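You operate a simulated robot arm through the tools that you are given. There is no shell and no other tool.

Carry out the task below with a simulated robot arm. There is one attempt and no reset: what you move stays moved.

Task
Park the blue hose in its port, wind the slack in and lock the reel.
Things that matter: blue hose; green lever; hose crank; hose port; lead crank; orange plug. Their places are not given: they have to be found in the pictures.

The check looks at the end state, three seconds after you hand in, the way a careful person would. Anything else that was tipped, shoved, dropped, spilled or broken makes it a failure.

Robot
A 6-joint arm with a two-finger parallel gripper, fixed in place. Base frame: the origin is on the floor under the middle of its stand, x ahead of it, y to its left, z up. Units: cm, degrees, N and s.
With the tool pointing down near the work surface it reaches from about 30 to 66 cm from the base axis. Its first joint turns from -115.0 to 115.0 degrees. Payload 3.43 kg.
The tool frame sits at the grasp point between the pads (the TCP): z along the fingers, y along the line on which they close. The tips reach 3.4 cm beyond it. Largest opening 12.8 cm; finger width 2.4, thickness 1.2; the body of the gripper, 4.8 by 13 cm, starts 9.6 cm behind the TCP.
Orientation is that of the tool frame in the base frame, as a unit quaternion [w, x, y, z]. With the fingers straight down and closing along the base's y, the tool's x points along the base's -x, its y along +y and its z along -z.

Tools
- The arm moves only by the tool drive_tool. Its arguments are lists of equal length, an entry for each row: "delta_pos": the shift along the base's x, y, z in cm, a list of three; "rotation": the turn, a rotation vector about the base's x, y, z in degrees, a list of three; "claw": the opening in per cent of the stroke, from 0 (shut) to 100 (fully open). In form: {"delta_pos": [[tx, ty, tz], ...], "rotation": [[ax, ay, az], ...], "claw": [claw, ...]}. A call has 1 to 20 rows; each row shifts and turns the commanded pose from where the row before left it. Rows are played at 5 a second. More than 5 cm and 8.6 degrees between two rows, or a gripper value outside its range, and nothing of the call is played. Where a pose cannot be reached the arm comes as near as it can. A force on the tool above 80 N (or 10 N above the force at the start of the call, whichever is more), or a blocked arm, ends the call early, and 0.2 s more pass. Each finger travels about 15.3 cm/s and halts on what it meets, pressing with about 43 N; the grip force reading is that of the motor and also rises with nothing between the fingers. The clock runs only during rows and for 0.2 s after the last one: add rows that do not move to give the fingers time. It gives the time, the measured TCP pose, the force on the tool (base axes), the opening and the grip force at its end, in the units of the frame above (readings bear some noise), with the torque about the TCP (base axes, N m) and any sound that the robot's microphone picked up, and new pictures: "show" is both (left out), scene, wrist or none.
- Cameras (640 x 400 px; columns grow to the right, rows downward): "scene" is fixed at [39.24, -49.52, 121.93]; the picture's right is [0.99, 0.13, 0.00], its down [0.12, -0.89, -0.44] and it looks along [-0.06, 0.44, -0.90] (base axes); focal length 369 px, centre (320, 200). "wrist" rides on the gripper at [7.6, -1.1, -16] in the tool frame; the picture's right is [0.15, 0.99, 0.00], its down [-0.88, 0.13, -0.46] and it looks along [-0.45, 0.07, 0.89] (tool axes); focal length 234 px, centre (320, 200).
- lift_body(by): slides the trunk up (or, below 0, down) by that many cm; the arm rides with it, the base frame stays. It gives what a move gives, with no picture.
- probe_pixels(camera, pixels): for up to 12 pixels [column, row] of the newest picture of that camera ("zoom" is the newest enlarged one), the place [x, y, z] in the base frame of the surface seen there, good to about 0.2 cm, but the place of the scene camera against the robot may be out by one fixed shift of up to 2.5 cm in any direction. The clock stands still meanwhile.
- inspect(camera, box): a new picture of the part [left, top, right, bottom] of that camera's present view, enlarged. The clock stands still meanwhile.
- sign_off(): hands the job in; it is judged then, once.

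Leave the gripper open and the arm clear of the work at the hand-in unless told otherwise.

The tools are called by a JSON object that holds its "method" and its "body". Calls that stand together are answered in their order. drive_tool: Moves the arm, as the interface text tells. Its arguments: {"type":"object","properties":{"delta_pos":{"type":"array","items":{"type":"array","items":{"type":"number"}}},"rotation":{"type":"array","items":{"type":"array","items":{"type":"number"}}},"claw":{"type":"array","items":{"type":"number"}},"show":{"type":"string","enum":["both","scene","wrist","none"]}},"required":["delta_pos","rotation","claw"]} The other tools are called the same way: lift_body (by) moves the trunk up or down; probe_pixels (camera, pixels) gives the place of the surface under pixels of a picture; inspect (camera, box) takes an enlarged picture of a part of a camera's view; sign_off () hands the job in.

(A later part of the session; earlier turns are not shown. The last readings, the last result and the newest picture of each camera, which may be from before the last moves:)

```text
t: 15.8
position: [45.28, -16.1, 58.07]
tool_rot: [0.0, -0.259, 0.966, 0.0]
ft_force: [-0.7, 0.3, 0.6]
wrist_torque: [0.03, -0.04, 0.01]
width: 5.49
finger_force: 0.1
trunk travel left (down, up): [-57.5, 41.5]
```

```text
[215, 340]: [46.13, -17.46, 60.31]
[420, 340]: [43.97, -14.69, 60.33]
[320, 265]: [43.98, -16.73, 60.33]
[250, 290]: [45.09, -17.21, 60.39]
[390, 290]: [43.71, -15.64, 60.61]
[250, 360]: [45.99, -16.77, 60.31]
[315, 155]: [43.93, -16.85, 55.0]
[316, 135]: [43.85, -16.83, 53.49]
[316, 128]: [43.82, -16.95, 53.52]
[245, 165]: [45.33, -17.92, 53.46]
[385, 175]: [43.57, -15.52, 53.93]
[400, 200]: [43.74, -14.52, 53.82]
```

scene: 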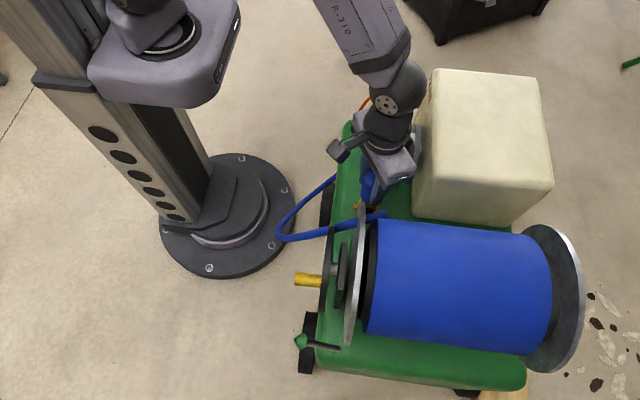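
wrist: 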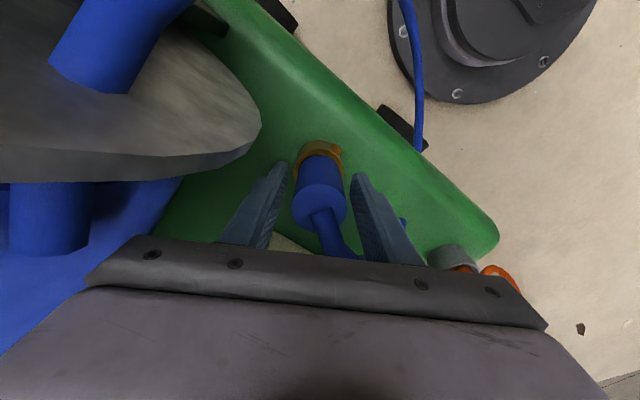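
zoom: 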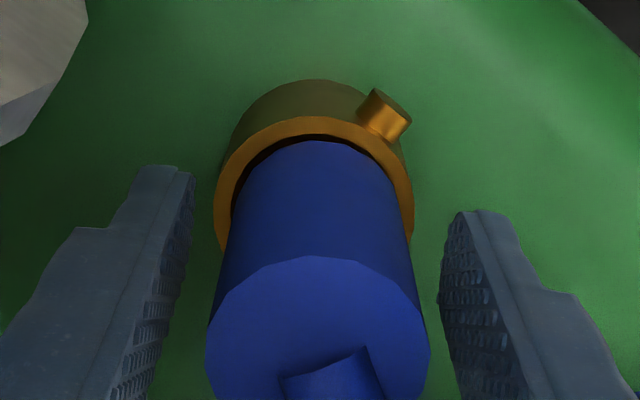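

The top now reads z≈60.35 against 60.0 before, so the tip is at about z≈50.2. I need a side view to tell whether that is the bottom of the port. I lift straight off, back away to x≈30, undo the 30° turn and tilt the tool so the camera looks forward at the port and cranks.

{"method": "drive_tool", "body": {"delta_pos": [[0, 0, 2], [0, 0, 3], [0, 0, 4], [0, 0, 4], [-4, 0, 0], [-4, 0, 0], [-4, 0, 0], [-3, 0, 0], [0, 0, 0]], "rotation": [[0, 0, 0], [0, 0, 0], [0, 0, 0], [0, 0, 0], [0, 0, -7.5], [0, 0, -7.5], [0, 0, -7.5], [0, 0, -7.5], [0, 0, 0]], "claw": [43, 43, 43, 43, 60, 80, 100, 100, 100]}}

```text
t: 17.8
position: [30.38, -16.04, 71.03]
tool_rot: [0.001, 0.001, 1.0, -0.001]
ft_force: [0.8, -0.3, -0.4]
wrist_torque: [-0.04, -0.02, 0.03]
width: 12.82
finger_force: 0.1
trunk travel left (down, up): [-57.5, 41.5]
```

scene: 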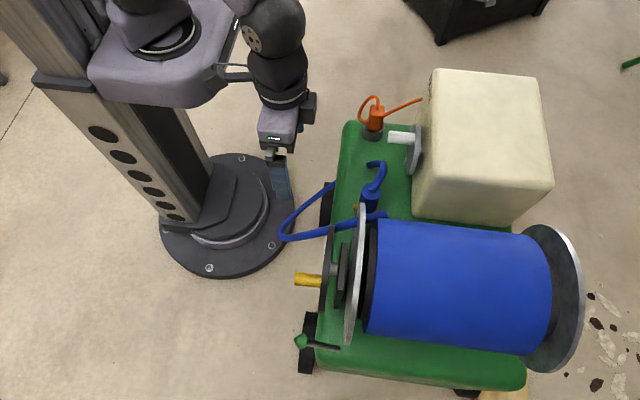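
wrist: 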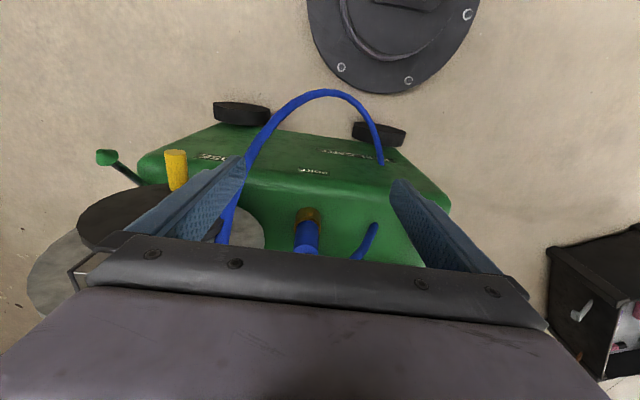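

The nozzle now stands in the port. I tilt the tool forward 30° in place, staying high and clear of the hose loop, for a side view.

{"method": "drive_tool", "body": {"delta_pos": [[0, 0, 0], [0, 0, 0], [0, 0, 0], [0, 0, 0], [0, 0, 0]], "rotation": [[0, -7.5, 0], [0, -7.5, 0], [0, -7.5, 0], [0, -7.5, 0], [0, 0, 0]], "claw": [100, 100, 100, 100, 100], "show": "wrist"}}

{"method": "inspect", "body": {"camera": "wrist", "box": [230, 150, 400, 256]}}

```text
t: 19.0
position: [32.56, -18.88, 71.8]
tool_rot: [0.259, 0.0, 0.966, 0.0]
ft_force: [-0.3, -0.2, -1.3]
wrist_torque: [0.0, 0.01, 0.01]
width: 12.83
finger_force: 0.1
out of reach, approached as far as the arm can: row 3, 4
trunk travel left (down, up): [-57.5, 41.5]
```

wrist: 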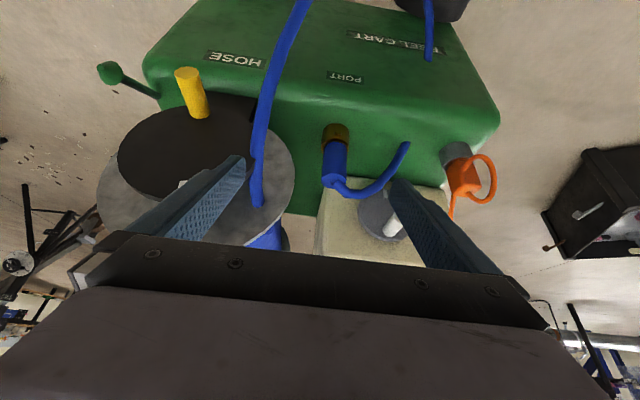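

```text
3.76 times, centred on (315, 203) of wrist
```

zoom: 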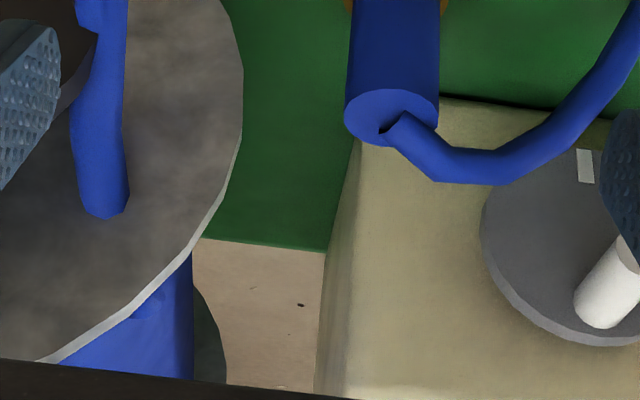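

This is a good forward view, though the arm ended slightly off because of reach. I enlarge the nozzle and port, the crank area and the lever.

{"method": "inspect", "body": {"camera": "wrist", "box": [303, 110, 383, 160]}}

{"method": "inspect", "body": {"camera": "wrist", "box": [80, 40, 280, 200]}}

{"method": "inspect", "body": {"camera": "wrist", "box": [85, 50, 215, 130]}}

```text
8.00 times, centred on (343, 135) of wrist
```

zoom: 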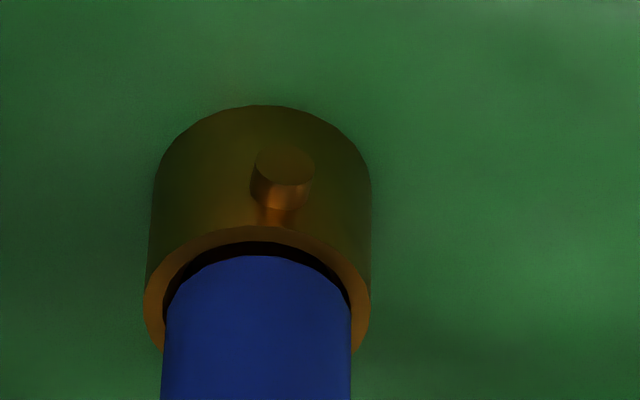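

```text
2.50 times, centred on (180, 120) of wrist
```

zoom: 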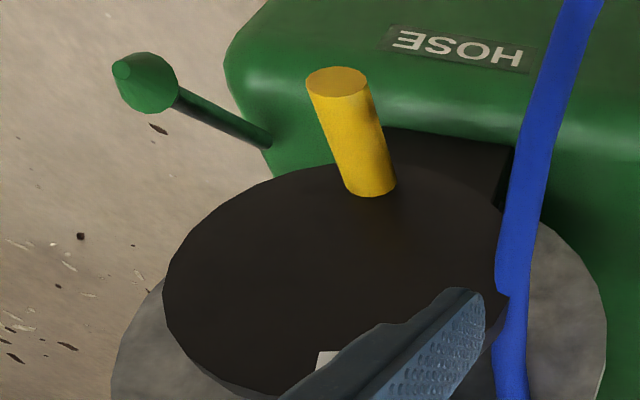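

```text
4.92 times, centred on (150, 90) of wrist
```

zoom: 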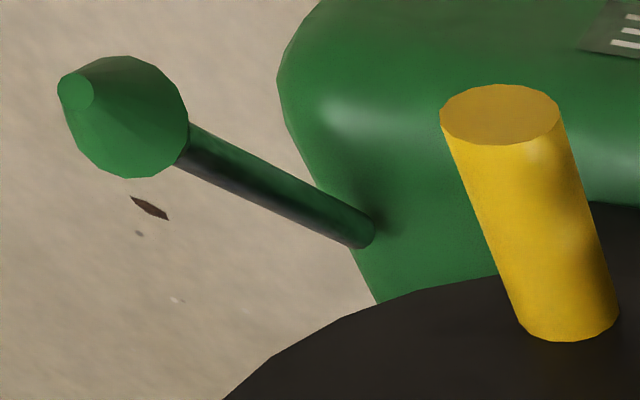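

From the geometry, the port floor probed earlier (z≈50.3) matches the tip's depth (≈50.25), so it looks bottomed, though the body is still about 0.5 cm above the rim. While I'm here I measure the handle, lever and disc.

{"method": "probe_pixels", "body": {"camera": "wrist", "pixels": [[110, 73], [120, 76], [130, 82], [140, 88], [150, 93], [158, 96], [187, 73], [190, 85], [195, 98], [199, 113], [182, 90], [200, 90]]}}

{"method": "probe_pixels", "body": {"camera": "wrist", "pixels": [[120, 160], [150, 115], [170, 110], [230, 115], [248, 130], [180, 184], [130, 180], [160, 150], [210, 130], [336, 130], [335, 143], [290, 170]]}}

{"method": "inspect", "body": {"camera": "wrist", "box": [140, 75, 220, 125]}}

```text
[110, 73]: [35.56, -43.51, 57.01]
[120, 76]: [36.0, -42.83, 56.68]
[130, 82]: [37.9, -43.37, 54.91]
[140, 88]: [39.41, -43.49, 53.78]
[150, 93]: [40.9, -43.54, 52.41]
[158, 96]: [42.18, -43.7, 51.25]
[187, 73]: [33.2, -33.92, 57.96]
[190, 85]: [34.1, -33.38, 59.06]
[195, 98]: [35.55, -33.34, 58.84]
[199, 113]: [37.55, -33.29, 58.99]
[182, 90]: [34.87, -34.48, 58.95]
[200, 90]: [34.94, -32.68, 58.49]
```

```text
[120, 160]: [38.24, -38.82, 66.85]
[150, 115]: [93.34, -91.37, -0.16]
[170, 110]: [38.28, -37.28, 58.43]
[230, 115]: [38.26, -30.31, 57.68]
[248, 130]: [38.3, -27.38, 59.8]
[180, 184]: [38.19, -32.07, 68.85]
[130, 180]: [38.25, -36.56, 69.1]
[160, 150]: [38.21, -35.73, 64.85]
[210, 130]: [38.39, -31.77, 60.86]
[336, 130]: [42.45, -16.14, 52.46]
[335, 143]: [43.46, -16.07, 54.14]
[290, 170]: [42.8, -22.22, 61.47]
```

```text
8.00 times, centred on (180, 100) of wrist
```

zoom: 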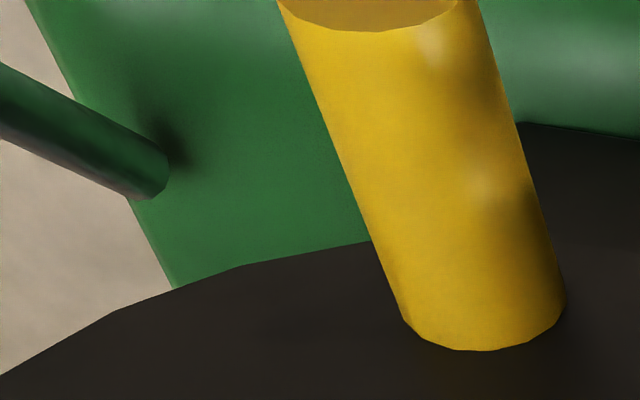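

The handle axis is near y=-33.6, z=58.0 (x 33.2 to 38.3, radius ≈1.05). The crank axis is near y≈-33, z≈63.9, radius ≈5.9. The lever runs from about (42.5,-43.7,51) to its knob at (35.5,-43.4,57). Now I go back to the nozzle for a gentle pull test to see if it is held or just resting.

{"method": "drive_tool", "body": {"delta_pos": [[0, 0, 0], [0, 0, 0], [0, 0, 0], [0, 0, 0], [4, 0, 0.5], [4, 0, 0.5], [4, 0, 0], [2.95, 0, 0], [0, 0, 0]], "rotation": [[0, 7.5, 0], [0, 7.5, 0], [0, 7.5, 0], [0, 7.5, 0], [0, 0, 7.5], [0, 0, 7.5], [0, 0, 7.5], [0, 0, 7.5], [0, 0, 0]], "claw": [100, 100, 100, 100, 80, 60, 43, 43, 43], "show": "wrist"}}

```text
t: 21.0
position: [47.8, -18.72, 72.73]
tool_rot: [-0.001, -0.259, 0.966, 0.0]
ft_force: [0.9, 0.3, -0.8]
wrist_torque: [0.0, 0.0, 0.01]
width: 5.49
finger_force: 0.0
trunk travel left (down, up): [-57.5, 41.5]
```

wrist: 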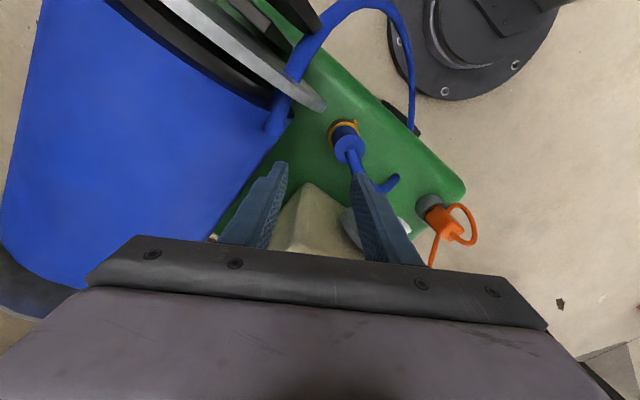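

The arm kept its reached offset, so the TCP is at (47.8, -18.7). I measure the nozzle's top now to correct.

{"method": "inspect", "body": {"camera": "wrist", "box": [310, 105, 390, 165]}}

{"method": "probe_pixels", "body": {"camera": "wrist", "pixels": [[335, 149], [363, 141], [348, 136], [340, 140], [356, 138], [340, 157], [362, 152], [344, 150]]}}

```text
6.67 times, centred on (350, 135) of wrist
```

zoom: 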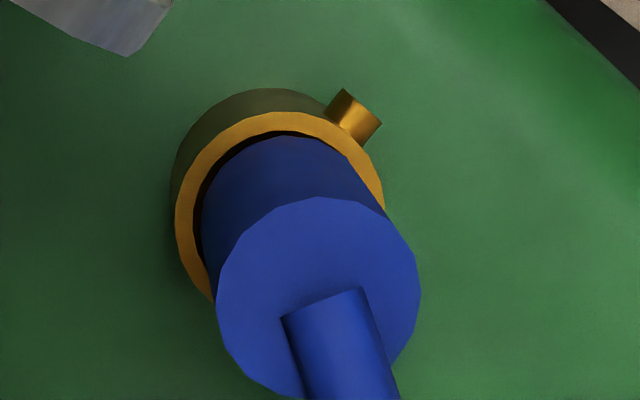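

```text
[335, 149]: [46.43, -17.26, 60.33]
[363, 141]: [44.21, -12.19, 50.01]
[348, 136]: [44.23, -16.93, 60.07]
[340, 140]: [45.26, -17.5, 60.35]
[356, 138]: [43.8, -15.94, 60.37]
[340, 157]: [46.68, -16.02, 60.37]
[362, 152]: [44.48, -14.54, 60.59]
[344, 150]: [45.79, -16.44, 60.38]
```

The nozzle's axis is at about (45.38, -15.86), centred in the port, with the top at 60.37. I shift there and lower around it.

{"method": "drive_tool", "body": {"delta_pos": [[-2.42, 2.86, 0], [0, 0, -3], [0, 0, -3], [0, 0, -3], [0, 0, -3], [0, 0, -2.4], [0, 0, 0]], "rotation": [[0, 0, 0], [0, 0, 0], [0, 0, 0], [0, 0, 0], [0, 0, 0], [0, 0, 0], [0, 0, 0]], "claw": [43, 43, 43, 43, 43, 43, 43], "show": "wrist"}}

```text
t: 22.6
position: [45.2, -15.9, 58.42]
tool_rot: [0.0, -0.258, 0.966, 0.001]
ft_force: [0.6, -0.1, -0.3]
wrist_torque: [0.0, 0.01, -0.01]
width: 5.53
finger_force: 0.0
trunk travel left (down, up): [-57.5, 41.5]
```

wrist: 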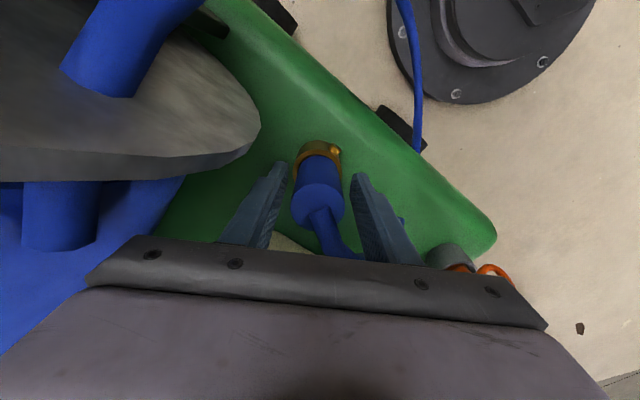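

I grip it, then lift just 0.3 cm and read the force: free would be about 2 N, while held would be much more.

{"method": "drive_tool", "body": {"delta_pos": [[0, 0, 0], [0, 0, 0], [0, 0, 0], [0, 0, 0.15], [0, 0, 0.15], [0, 0, 0]], "rotation": [[0, 0, 0], [0, 0, 0], [0, 0, 0], [0, 0, 0], [0, 0, 0], [0, 0, 0]], "claw": [30, 20, 15, 15, 15, 15], "show": "wrist"}}

{"method": "inspect", "body": {"camera": "wrist", "box": [272, 120, 368, 190]}}

```text
t: 24.0
position: [45.19, -15.95, 58.6]
tool_rot: [-0.002, -0.259, 0.966, 0.0]
ft_force: [0.8, -1.7, -6.9]
wrist_torque: [-0.11, -0.17, -0.01]
width: 3.6
finger_force: 42.9
trunk travel left (down, up): [-57.5, 41.5]
```

wrist: 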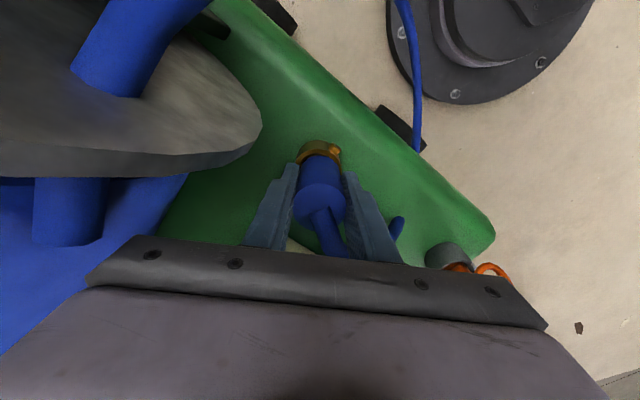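

```text
5.71 times, centred on (320, 155) of wrist
```

zoom: 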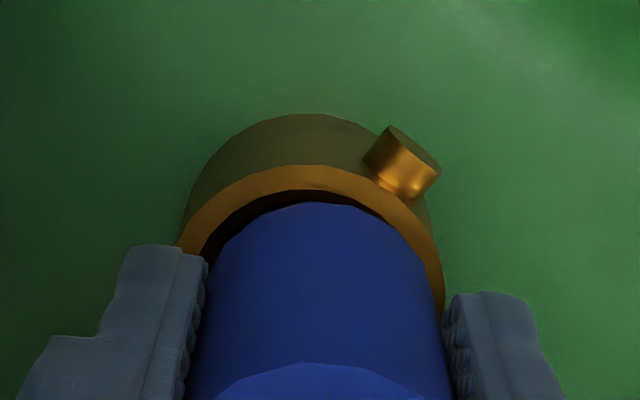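

About 7 N downward, a little more than the nozzle's weight of about 1.7 N. I pull 0.25 cm more to see whether it grows or slips free.

{"method": "drive_tool", "body": {"delta_pos": [[0, 0, 0.15], [0, 0, 0.1], [0, 0, 0]], "rotation": [[0, 0, 0], [0, 0, 0], [0, 0, 0]], "claw": [15, 15, 15], "show": "none"}}

```text
t: 24.8
position: [45.28, -15.96, 58.95]
tool_rot: [0.0, -0.259, 0.966, 0.0]
ft_force: [0.6, 0.6, 0.5]
wrist_torque: [0.0, -0.04, -0.01]
width: 3.57
finger_force: 42.8
trunk travel left (down, up): [-57.5, 41.5]
```

The force fell back to about zero. I look at where the nozzle is now.

{"method": "inspect", "body": {"camera": "wrist", "box": [272, 120, 368, 190]}}

{"method": "inspect", "body": {"camera": "scene", "box": [330, 165, 410, 225]}}

```text
5.71 times, centred on (320, 155) of wrist
```

zoom: 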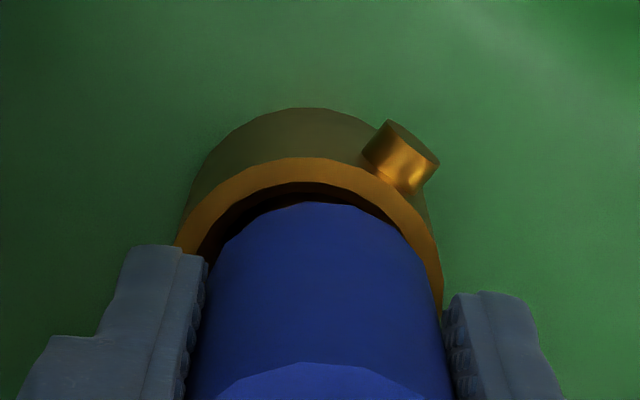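

```text
6.67 times, centred on (370, 195) of scene
```

zoom: 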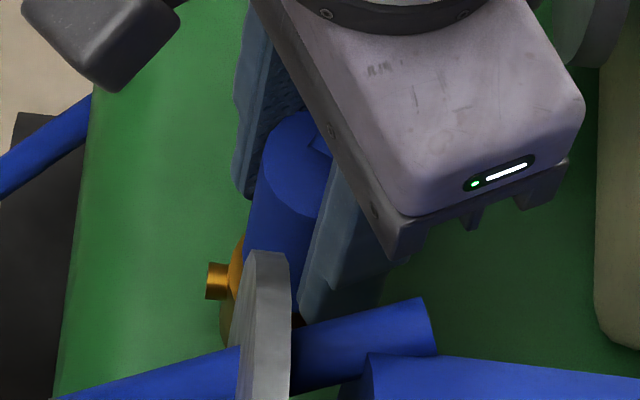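

The nozzle rises freely with the gripper, so nothing latches it yet. I lower it back to the stop with a light push, then try a slow twist to feel for a bayonet or click.

{"method": "drive_tool", "body": {"delta_pos": [[0.05, 0.05, -0.3], [0.03, 0.03, -0.3], [0, 0, -0.1], [0, 0, 0]], "rotation": [[0, 0, 0], [0, 0, 0], [0, 0, 0], [0, 0, 0]], "claw": [15, 15, 15, 15], "show": "none"}}

```text
t: 25.8
position: [45.27, -15.79, 58.38]
tool_rot: [0.001, -0.259, 0.966, -0.002]
ft_force: [-3.1, 0.6, 21.3]
wrist_torque: [0.19, 0.38, 0.0]
width: 3.61
finger_force: 42.5
trunk travel left (down, up): [-57.5, 41.5]
```

There's 21 N at the same depth. Now a slow 24° counter-clockwise twist at this push, watching torque, height and sound.

{"method": "drive_tool", "body": {"delta_pos": [[0, 0, 0], [0, 0, 0], [0, 0, 0], [0, 0, 0], [0, 0, 0]], "rotation": [[0, 0, 6], [0, 0, 6], [0, 0, 6], [0, 0, 6], [0, 0, 0]], "claw": [15, 15, 15, 15, 15], "show": "wrist"}}

{"method": "inspect", "body": {"camera": "wrist", "box": [272, 120, 368, 190]}}

```text
t: 27.0
position: [45.44, -15.89, 58.4]
tool_rot: [0.003, -0.455, 0.891, -0.003]
ft_force: [9.9, -2.5, 16.8]
wrist_torque: [-0.03, -0.6, -0.08]
width: 3.57
finger_force: 43.7
trunk travel left (down, up): [-57.5, 41.5]
```

wrist: 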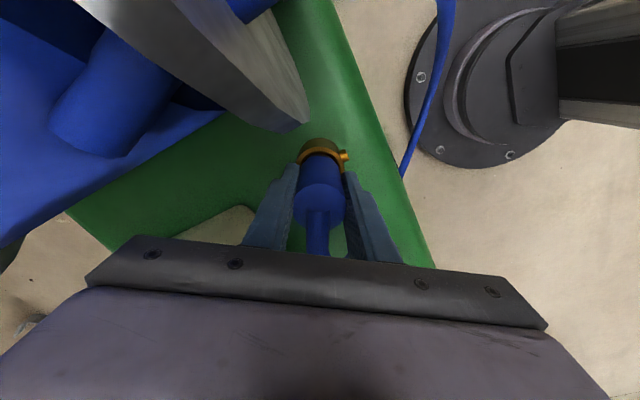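

```text
5.71 times, centred on (320, 155) of wrist
```

zoom: 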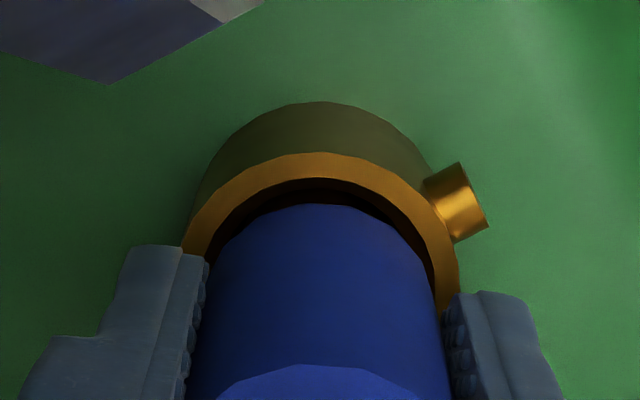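

No drop, no click and no torque build-up. The depth also agrees with the probed port floor (tip ≈50.3 against floor ≈50.35), and the contact pattern fits a flat bottom. So it is fully down. I turn back to the original angle, relax the push and let go.

{"method": "drive_tool", "body": {"delta_pos": [[0, 0, 0], [0, 0, 0], [0, 0, 0], [0, 0, 0.1], [0, 0, 0.05], [0, 0, 0], [0, 0, 0], [0, 0, 0]], "rotation": [[0, 0, -6], [0, 0, -6], [0, 0, -6], [0, 0, -6], [0, 0, 0], [0, 0, 0], [0, 0, 0], [0, 0, 0]], "claw": [15, 15, 15, 15, 15, 22, 35, 43], "show": "wrist"}}

{"method": "inspect", "body": {"camera": "wrist", "box": [260, 120, 380, 220]}}

```text
t: 28.8
position: [45.18, -15.95, 58.25]
tool_rot: [-0.001, -0.259, 0.966, 0.0]
ft_force: [-0.4, 0.1, 0.5]
wrist_torque: [-0.02, 0.01, -0.06]
width: 5.51
finger_force: 0.1
trunk travel left (down, up): [-57.5, 41.5]
```

wrist: 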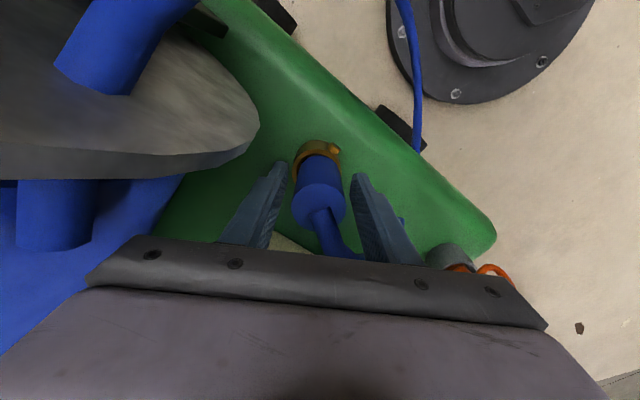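

```text
4.00 times, centred on (320, 170) of wrist
```

zoom: 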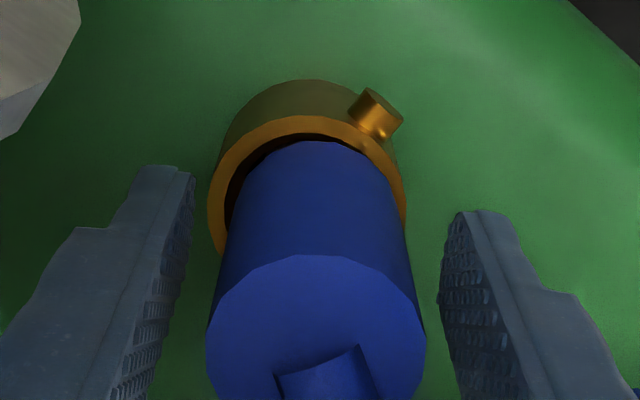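

It is released and still. To be sure there isn't a stiffer last click, I'll press once on the top face from above. I'll rise, turn the gripper so the fingers straddle the hose (closing along x) and set a narrow 1.8 cm gap.

{"method": "drive_tool", "body": {"delta_pos": [[0, 0, 3], [0, 0, 3], [0, 0, 3], [0, 0, 0], [0, 0, 0], [0, 0, 0], [0, 0, 0], [0, 0, 0], [0.15, 0.05, 0], [0, 0, 0], [0, 0, 0]], "rotation": [[0, 0, 0], [0, 0, 0], [0, 0, 0], [0, 0, 8], [0, 0, 8], [0, 0, 8], [0, 0, 8], [0, 0, 8], [0, 0, 8], [0, 0, 8], [0, 0, 0]], "claw": [43, 43, 43, 43, 43, 30, 20, 14, 14, 14, 14]}}

```text
t: 31.2
position: [45.4, -15.75, 67.39]
tool_rot: [0.0, -0.683, 0.73, -0.001]
ft_force: [-0.1, 0.0, -0.2]
wrist_torque: [-0.05, 0.0, 0.01]
width: 1.79
finger_force: 0.2
trunk travel left (down, up): [-57.5, 41.5]
```

scene: 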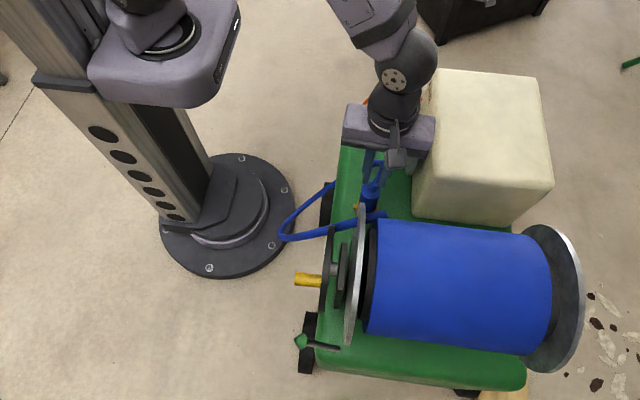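
wrist: 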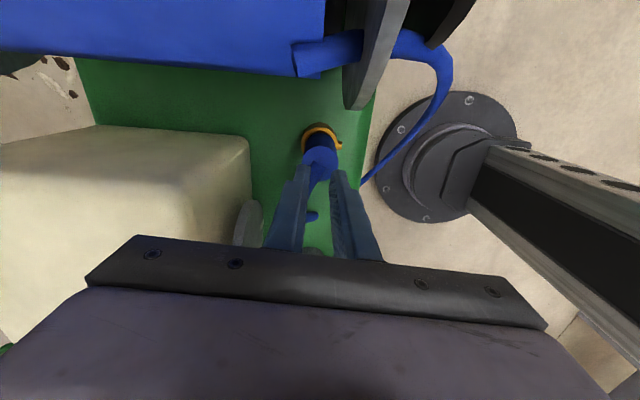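

The fingertips straddle the nozzle top with the hose between them. The tips are at z≈64 and the nozzle top is at 60.4, so I lower 3.3 cm and then inch down to contact.

{"method": "drive_tool", "body": {"delta_pos": [[0, 0, -1.5], [0, 0, -1.2], [0, 0, -0.5], [0, 0, 0]], "rotation": [[0, 0, 0], [0, 0, 0], [0, 0, 0], [0, 0, 0]], "claw": [14, 14, 14, 14], "show": "wrist"}}

{"method": "inspect", "body": {"camera": "wrist", "box": [260, 110, 380, 210]}}

```text
t: 32.2
position: [45.52, -15.78, 64.2]
tool_rot: [0.0, -0.681, 0.732, 0.0]
ft_force: [-0.5, 0.0, -0.7]
wrist_torque: [-0.01, -0.01, 0.01]
width: 1.8
finger_force: 0.0
trunk travel left (down, up): [-57.5, 41.5]
```

wrist: 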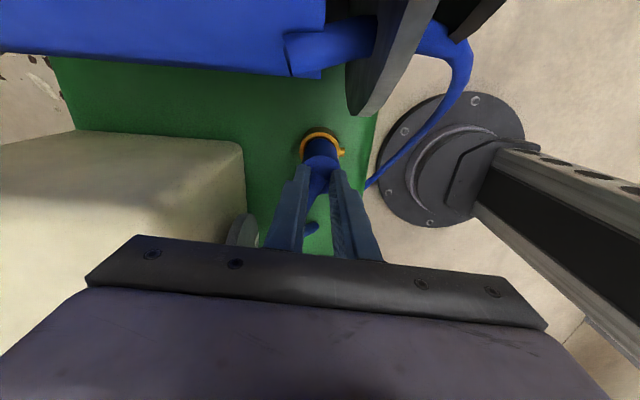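

```text
4.00 times, centred on (320, 160) of wrist
```

zoom: 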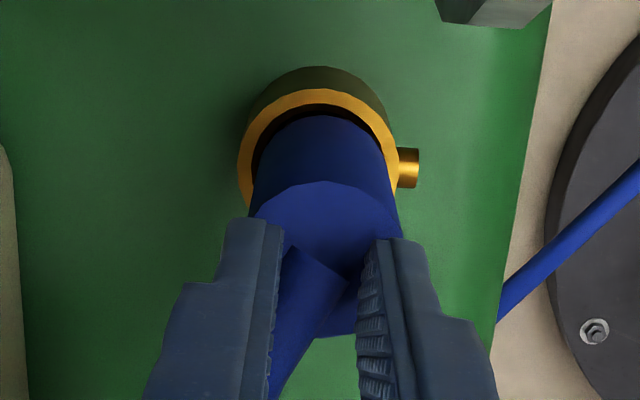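

The fingertips are about 0.4 cm above the top face. I press down in small steps and listen.

{"method": "drive_tool", "body": {"delta_pos": [[0, 0, -0.3], [0, 0, -0.2], [0, 0, -0.15], [0, 0, 0]], "rotation": [[0, 0, 0], [0, 0, 0], [0, 0, 0], [0, 0, 0]], "claw": [14, 14, 14, 14], "show": "none"}}

```text
t: 33.2
position: [45.48, -15.85, 63.79]
tool_rot: [0.001, -0.682, 0.731, -0.003]
ft_force: [-2.9, 0.4, 23.9]
wrist_torque: [0.11, 0.23, 0.01]
width: 1.89
finger_force: 1.1
trunk travel left (down, up): [-57.5, 41.5]
```

Contact at z≈63.8 with 24 N. I press further, up to about 65 N.

{"method": "drive_tool", "body": {"delta_pos": [[0, 0, -0.12], [0, 0, -0.12], [0, 0, -0.05], [0, 0, 0]], "rotation": [[0, 0, 0], [0, 0, 0], [0, 0, 0], [0, 0, 0]], "claw": [14, 14, 14, 14], "show": "wrist"}}

{"method": "inspect", "body": {"camera": "wrist", "box": [260, 110, 380, 210]}}

```text
t: 34.2
position: [45.43, -15.89, 63.79]
tool_rot: [0.002, -0.682, 0.731, -0.005]
ft_force: [-4.1, 1.9, 51.4]
wrist_torque: [0.26, 0.61, 0.0]
width: 1.86
finger_force: 0.1
trunk travel left (down, up): [-57.5, 41.5]
```

wrist: 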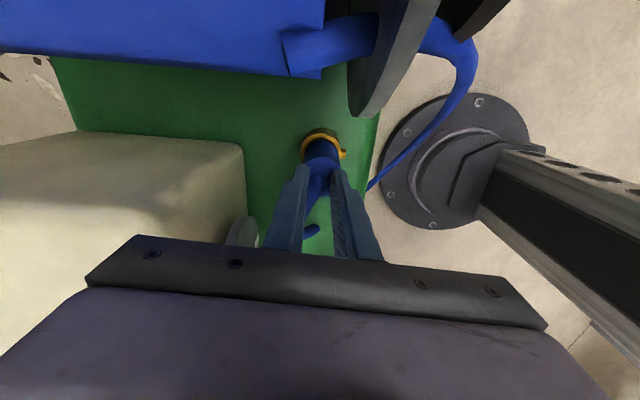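

```text
4.00 times, centred on (320, 160) of wrist
```

zoom: 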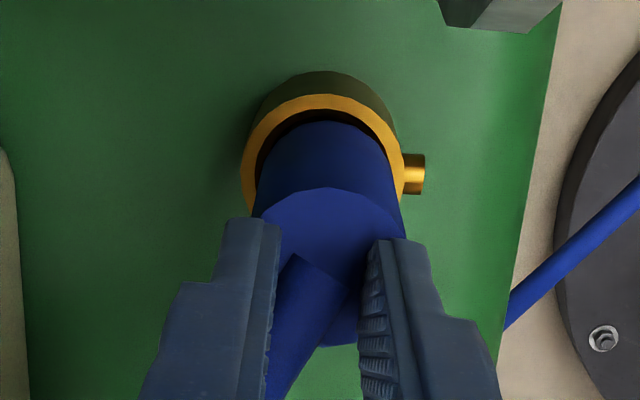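

It's rock solid at 51 N with no travel. One last step to about 70 N will settle the question.

{"method": "drive_tool", "body": {"delta_pos": [[0, 0, -0.1], [0, 0, -0.06], [0, 0, 0]], "rotation": [[0, 0, 0], [0, 0, 0], [0, 0, 0]], "claw": [14, 14, 14], "show": "none"}}

```text
t: 35.0
position: [45.5, -15.86, 63.85]
tool_rot: [0.003, -0.682, 0.732, -0.007]
ft_force: [-6.9, 3.8, 62.4]
wrist_torque: [0.45, 0.88, -0.01]
width: 1.91
finger_force: 0.6
trunk travel left (down, up): [-57.5, 41.5]
```

It's a hard stop at 62 N with no travel, so the nozzle is fully home. I back off upward, turn the gripper back to closing along y and travel high over to above the yellow crank handle.

{"method": "drive_tool", "body": {"delta_pos": [[0, 0, 1], [0, 0, 3], [0, 0, 4], [0, 0, 4], [0, 0, 4], [-2, 0, 0], [-2, -3, 0], [-2, -3, 0], [-2, -3, 0], [-2, -3, 0], [-0.5, -3, 0], [0, -2.7, 0], [0, 0, 0]], "rotation": [[0, 0, 0], [0, 0, 0], [0, 0, -8], [0, 0, -8], [0, 0, -8], [0, 0, -8], [0, 0, -8], [0, 0, -8], [0, 0, -8], [0, 0, -8], [0, 0, -8], [0, 0, -8], [0, 0, -6]], "claw": [14, 14, 14, 14, 20, 30, 40, 43, 43, 43, 43, 43, 43]}}

```text
t: 37.8
position: [34.87, -33.49, 79.13]
tool_rot: [0.001, 0.001, 1.0, 0.001]
ft_force: [0.5, -0.6, -0.4]
wrist_torque: [0.02, -0.04, -0.03]
width: 5.48
finger_force: 0.1
trunk travel left (down, up): [-57.5, 41.5]
```

scene: 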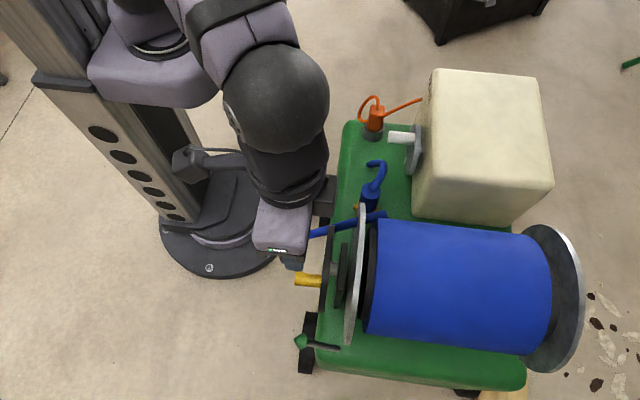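
wrist: 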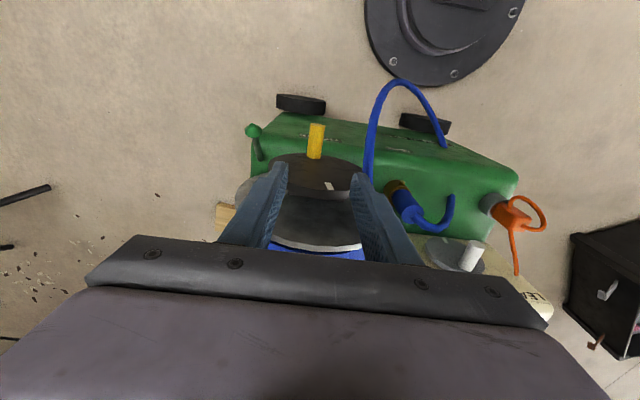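

I'm above the handle, with the crank at (316,140) in the wrist view. I'll enlarge the crank area and the nozzle.

{"method": "inspect", "body": {"camera": "wrist", "box": [230, 100, 390, 200]}}

{"method": "inspect", "body": {"camera": "wrist", "box": [360, 150, 560, 275]}}

{"method": "probe_pixels", "body": {"camera": "wrist", "pixels": [[317, 127], [316, 140], [315, 155], [309, 140], [323, 140], [272, 165], [300, 155], [345, 158], [362, 172], [328, 186]]}}

```text
4.00 times, centred on (310, 150) of wrist
```

zoom: 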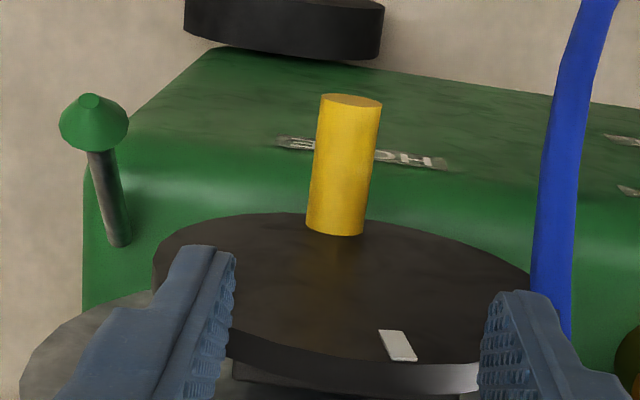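

```text
3.20 times, centred on (460, 212) of wrist
```

zoom: 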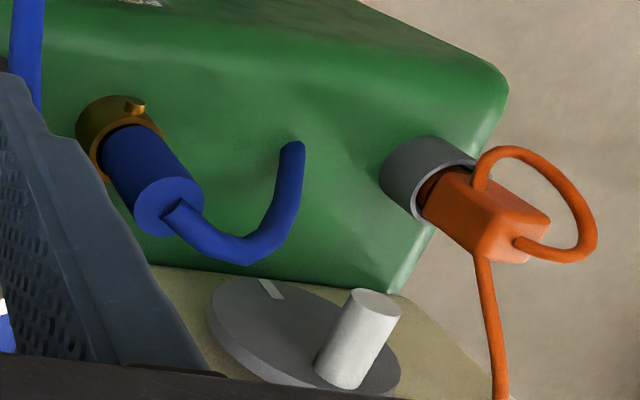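

```text
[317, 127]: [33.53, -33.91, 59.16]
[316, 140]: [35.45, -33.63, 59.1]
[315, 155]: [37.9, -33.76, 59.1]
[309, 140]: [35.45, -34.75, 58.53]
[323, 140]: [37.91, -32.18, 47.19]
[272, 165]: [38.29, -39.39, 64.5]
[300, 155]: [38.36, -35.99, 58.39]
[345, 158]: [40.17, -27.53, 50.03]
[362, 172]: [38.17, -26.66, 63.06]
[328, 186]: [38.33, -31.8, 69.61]
```

The handle's axis is at y≈-33.7, z≈58.1, straight below. I lower the open fingers around it, keeping x≈34.9 so the gripper body stays 0.9 cm in front of the crank disc.

{"method": "drive_tool", "body": {"delta_pos": [[0, -0.2, -4], [0, 0, -4], [0, 0, -4], [0, 0, -4], [0, 0, -3], [0, 0, -2], [0, 0, 0]], "rotation": [[0, 0, 0], [0, 0, 0], [0, 0, 0], [0, 0, 0], [0, 0, 0], [0, 0, 0], [0, 0, 0]], "claw": [43, 43, 43, 43, 43, 43, 43]}}

```text
t: 39.2
position: [35.47, -34.96, 60.61]
tool_rot: [0.016, 0.002, 1.0, -0.015]
ft_force: [-13.9, -2.3, 42.1]
wrist_torque: [1.02, -2.68, 0.25]
width: 5.53
finger_force: 0.2
trunk travel left (down, up): [-57.5, 41.5]
stopped in row 6: the force on the tool passed its limit at 102 N (the readings are from after the stop); the commanded pose is now the measured one
```

scene: 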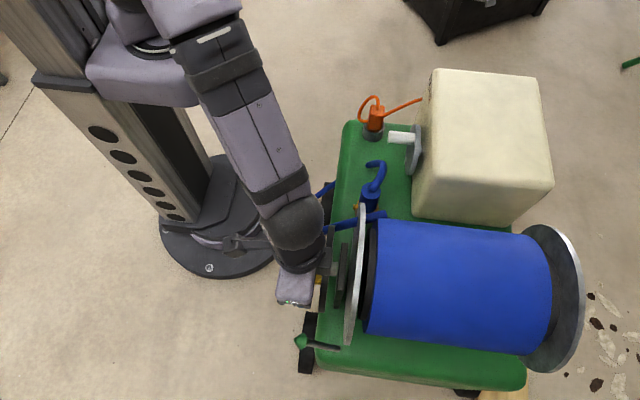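
wrist: 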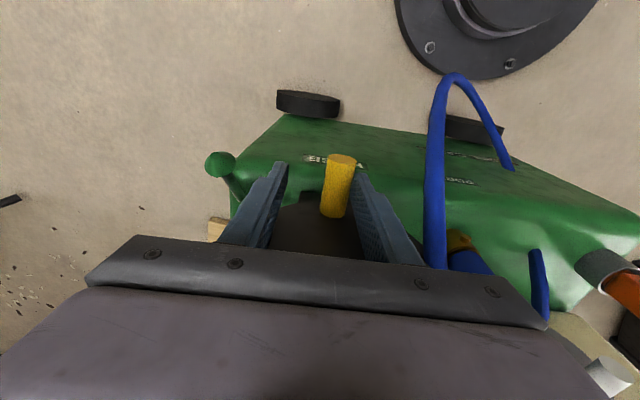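

The descent stopped at 102 N. From the torque, the contact is about 2.5 cm to the +x side and roughly 10 cm above the TCP, so the gripper body met the top of the crank disc. I back off up and away in -x right away.

{"method": "drive_tool", "body": {"delta_pos": [[-0.3, 0, 0.7], [-0.3, 0, 1.3], [0, 0, 2], [0, 0, 0]], "rotation": [[0, 0, 0], [0, 0, 0], [0, 0, 0], [0, 0, 0]], "claw": [43, 43, 43, 43]}}

{"method": "inspect", "body": {"camera": "wrist", "box": [200, 110, 420, 248]}}

{"method": "inspect", "body": {"camera": "scene", "box": [260, 200, 400, 360]}}

```text
t: 40.2
position: [34.87, -34.46, 63.76]
tool_rot: [0.01, 0.001, 1.0, -0.01]
ft_force: [0.4, 0.2, 0.1]
wrist_torque: [0.01, 0.0, -0.02]
width: 5.5
finger_force: 0.0
trunk travel left (down, up): [-57.5, 41.5]
```

scene: 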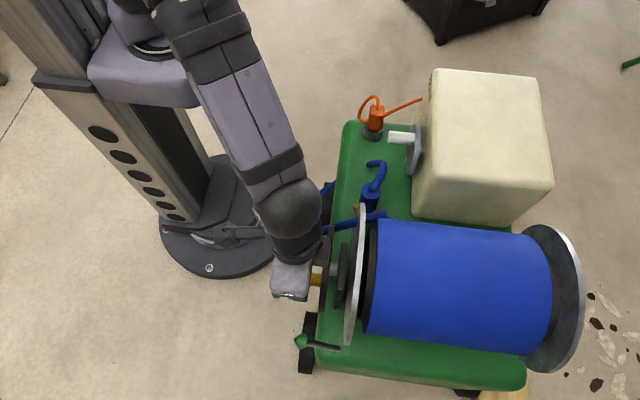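
wrist: 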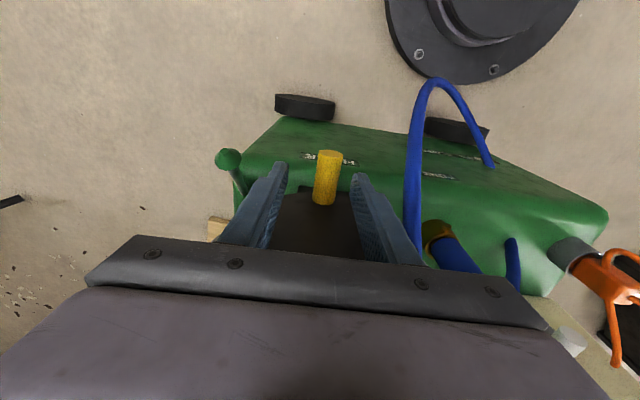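

```text
2.90 times, centred on (310, 179) of wrist
```

zoom: 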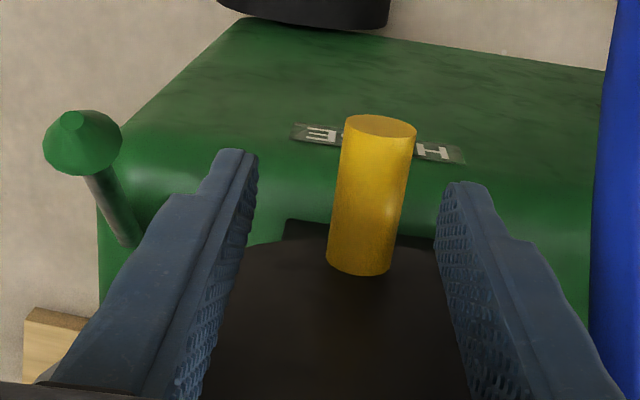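

```text
2.50 times, centred on (330, 280) of scene
```

zoom: 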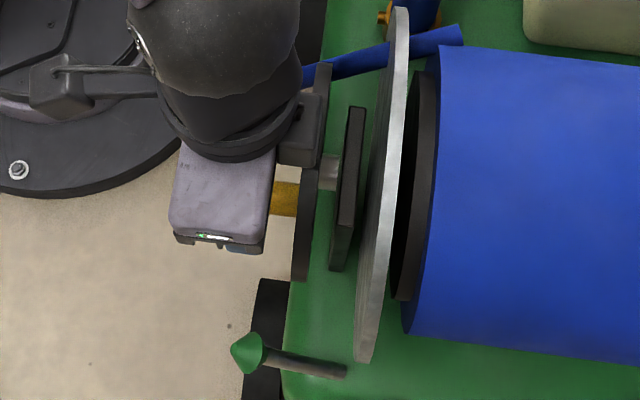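

The scene zoom shows a dark box on the +x side of the gripper at zoom (303,130), beside the crank disc. I probe it to learn how far it sticks out and how low it hangs.

{"method": "probe_pixels", "body": {"camera": "zoom", "pixels": [[303, 120], [290, 140], [318, 110], [310, 150], [320, 140], [300, 165], [240, 170], [262, 200], [185, 180], [305, 200], [318, 80], [330, 175]]}}

{"method": "inspect", "body": {"camera": "scene", "box": [290, 220, 350, 280]}}

```text
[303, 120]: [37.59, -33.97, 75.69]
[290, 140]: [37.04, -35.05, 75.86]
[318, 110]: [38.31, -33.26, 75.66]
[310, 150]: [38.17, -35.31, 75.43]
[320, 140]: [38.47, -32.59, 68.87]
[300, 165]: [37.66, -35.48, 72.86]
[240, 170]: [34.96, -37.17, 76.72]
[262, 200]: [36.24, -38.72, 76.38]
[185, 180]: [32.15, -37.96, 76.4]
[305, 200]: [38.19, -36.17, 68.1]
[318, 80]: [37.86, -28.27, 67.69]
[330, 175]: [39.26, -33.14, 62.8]
```

```text
6.67 times, centred on (320, 250) of scene
```

zoom: 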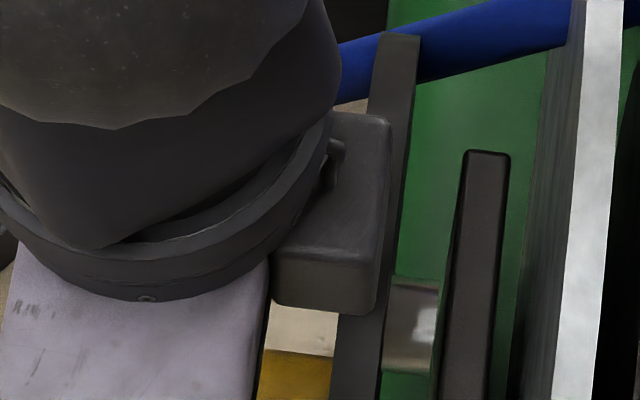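

The box reaches about 4.1 cm to the +x side and hangs about 9.5 cm above the TCP, which is what touched the disc. Tilting the tool 15° forward, so its top leans back to -x, gives it ample clearance. I remove the small leftover tilt and make that 15° tilt here, then look.

{"method": "drive_tool", "body": {"delta_pos": [[-0.3, 0.4, 0.5], [0, 0.4, 0], [0, 0, 0]], "rotation": [[1.15, -7, 0], [0, -6.85, 0], [0, 0, 0]], "claw": [43, 43, 43]}}

{"method": "inspect", "body": {"camera": "wrist", "box": [220, 80, 420, 220]}}

```text
t: 41.0
position: [34.54, -33.8, 64.26]
tool_rot: [0.129, 0.002, 0.992, 0.0]
ft_force: [0.1, -0.1, 0.3]
wrist_torque: [0.03, 0.0, -0.02]
width: 5.49
finger_force: 0.0
trunk travel left (down, up): [-57.5, 41.5]
```

scene: 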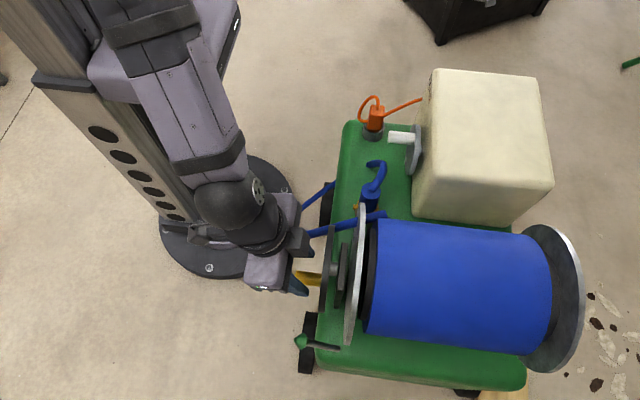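
wrist: 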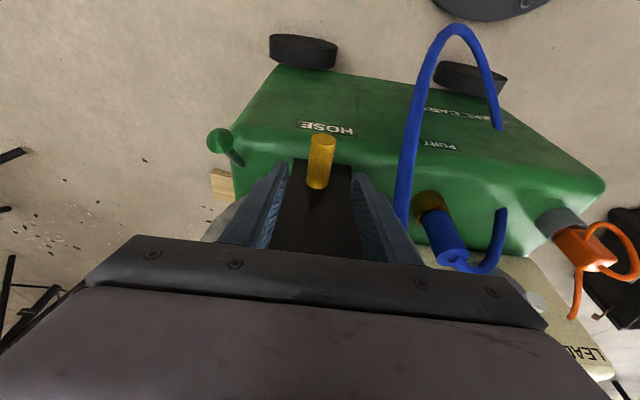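

```text
2.86 times, centred on (320, 150) of wrist
```

zoom: 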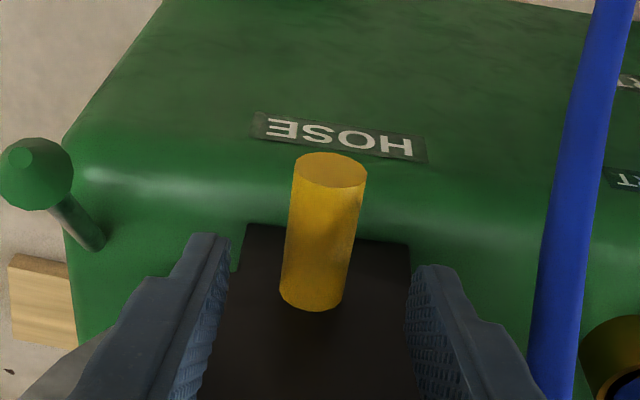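

The tilt worked and the handle is between the fingers' lines. I probe the handle again to see its current position.

{"method": "probe_pixels", "body": {"camera": "zoom", "pixels": [[330, 168], [322, 195], [318, 230], [314, 280], [295, 230], [345, 230], [290, 290], [340, 290]]}}

```text
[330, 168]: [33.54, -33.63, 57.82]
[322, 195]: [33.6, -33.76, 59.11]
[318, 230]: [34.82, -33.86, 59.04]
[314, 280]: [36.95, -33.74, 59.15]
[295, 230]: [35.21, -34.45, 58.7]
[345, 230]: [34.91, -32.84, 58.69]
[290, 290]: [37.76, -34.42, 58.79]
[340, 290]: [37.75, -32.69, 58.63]
```

The handle hasn't moved: axis at y≈-33.65, z≈58.05. I lower the tilted tool around it.

{"method": "drive_tool", "body": {"delta_pos": [[0.2, 0.15, -2], [0.2, 0, -2], [0.05, 0, -1.2], [0, 0, -1], [0, 0, 0]], "rotation": [[0, 0, 0], [0, 0, 0], [0, 0, 0], [0, 0, 0], [0, 0, 0]], "claw": [43, 43, 43, 43, 43]}}

```text
t: 42.2
position: [35.04, -33.63, 58.05]
tool_rot: [0.129, 0.002, 0.992, 0.0]
ft_force: [-0.1, 0.2, -0.6]
wrist_torque: [0.02, 0.01, 0.0]
width: 5.48
finger_force: 0.2
trunk travel left (down, up): [-57.5, 41.5]
```

scene: 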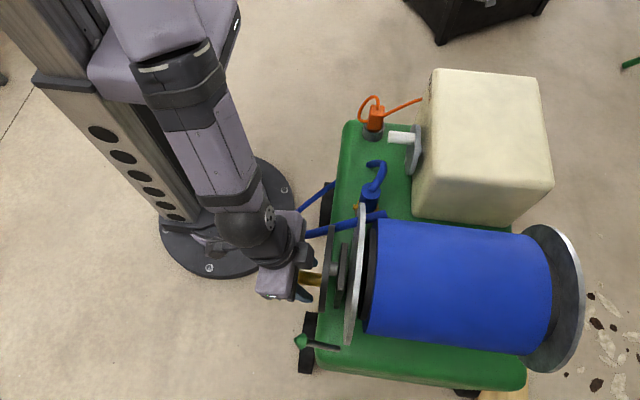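
wrist: 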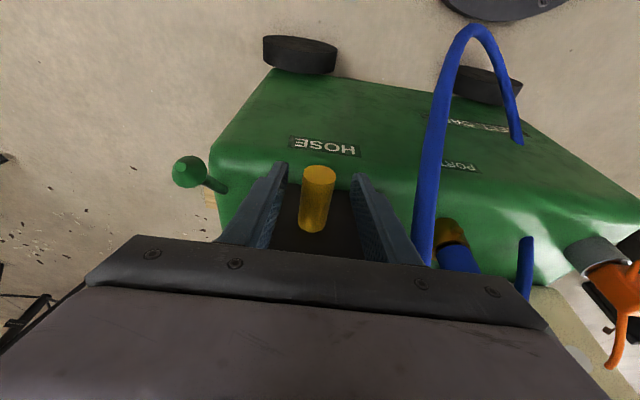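

No contact, and the handle is centred. I close on it.

{"method": "drive_tool", "body": {"delta_pos": [[0, 0, 0], [0, 0, 0], [0, 0, 0], [0, 0, 0]], "rotation": [[0, 0, 0], [0, 0, 0], [0, 0, 0], [0, 0, 0]], "claw": [25, 12, 8, 8], "show": "none"}}

```text
t: 43.2
position: [35.07, -33.61, 58.03]
tool_rot: [0.129, -0.001, 0.992, 0.0]
ft_force: [1.4, -3.7, -1.0]
wrist_torque: [0.12, -0.13, 1.23]
width: 2.35
finger_force: 44.9
trunk travel left (down, up): [-57.5, 41.5]
```

The handle is gripped (width 2.35, 45 N). I try a first 15° of turn, clockwise as seen from the robot side, where the handle at the bottom moves to +y. I watch the force to learn whether it turns freely.

{"method": "drive_tool", "body": {"delta_pos": [[0, 0.4, -0.03], [0, 0.4, 0], [0, 0.4, 0.03], [0, 0.37, 0.05], [0, 0, 0]], "rotation": [[0, 0, 0], [0, 0, 0], [0, 0, 0], [0, 0, 0], [0, 0, 0]], "claw": [8, 8, 8, 8, 8]}}

```text
t: 44.4
position: [35.19, -31.93, 58.16]
tool_rot: [0.13, 0.001, 0.992, 0.001]
ft_force: [1.3, -4.2, -1.0]
wrist_torque: [0.2, -0.5, 1.03]
width: 2.34
finger_force: 45.0
trunk travel left (down, up): [-57.5, 41.5]
```

scene: 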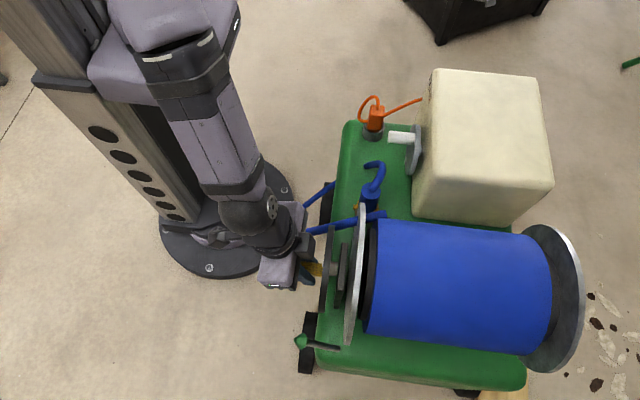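
wrist: 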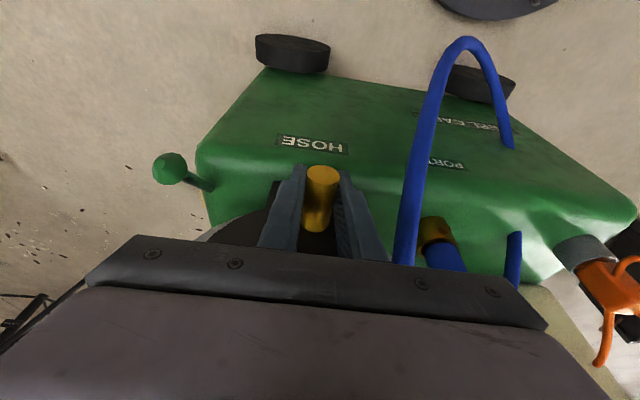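

It turns freely (about 4 N). I record where the hose loop is now, with its apex near (465,40), so I can tell whether turning shortens it.

{"method": "probe_pixels", "body": {"camera": "wrist", "pixels": [[466, 40], [450, 50], [435, 75], [490, 65], [500, 95], [507, 135], [420, 140], [408, 220]]}}

```text
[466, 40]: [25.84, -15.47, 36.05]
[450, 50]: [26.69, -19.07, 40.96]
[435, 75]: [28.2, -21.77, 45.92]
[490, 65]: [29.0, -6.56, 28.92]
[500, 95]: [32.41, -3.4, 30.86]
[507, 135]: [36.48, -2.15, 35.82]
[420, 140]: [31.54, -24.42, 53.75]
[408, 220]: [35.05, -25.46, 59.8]
```

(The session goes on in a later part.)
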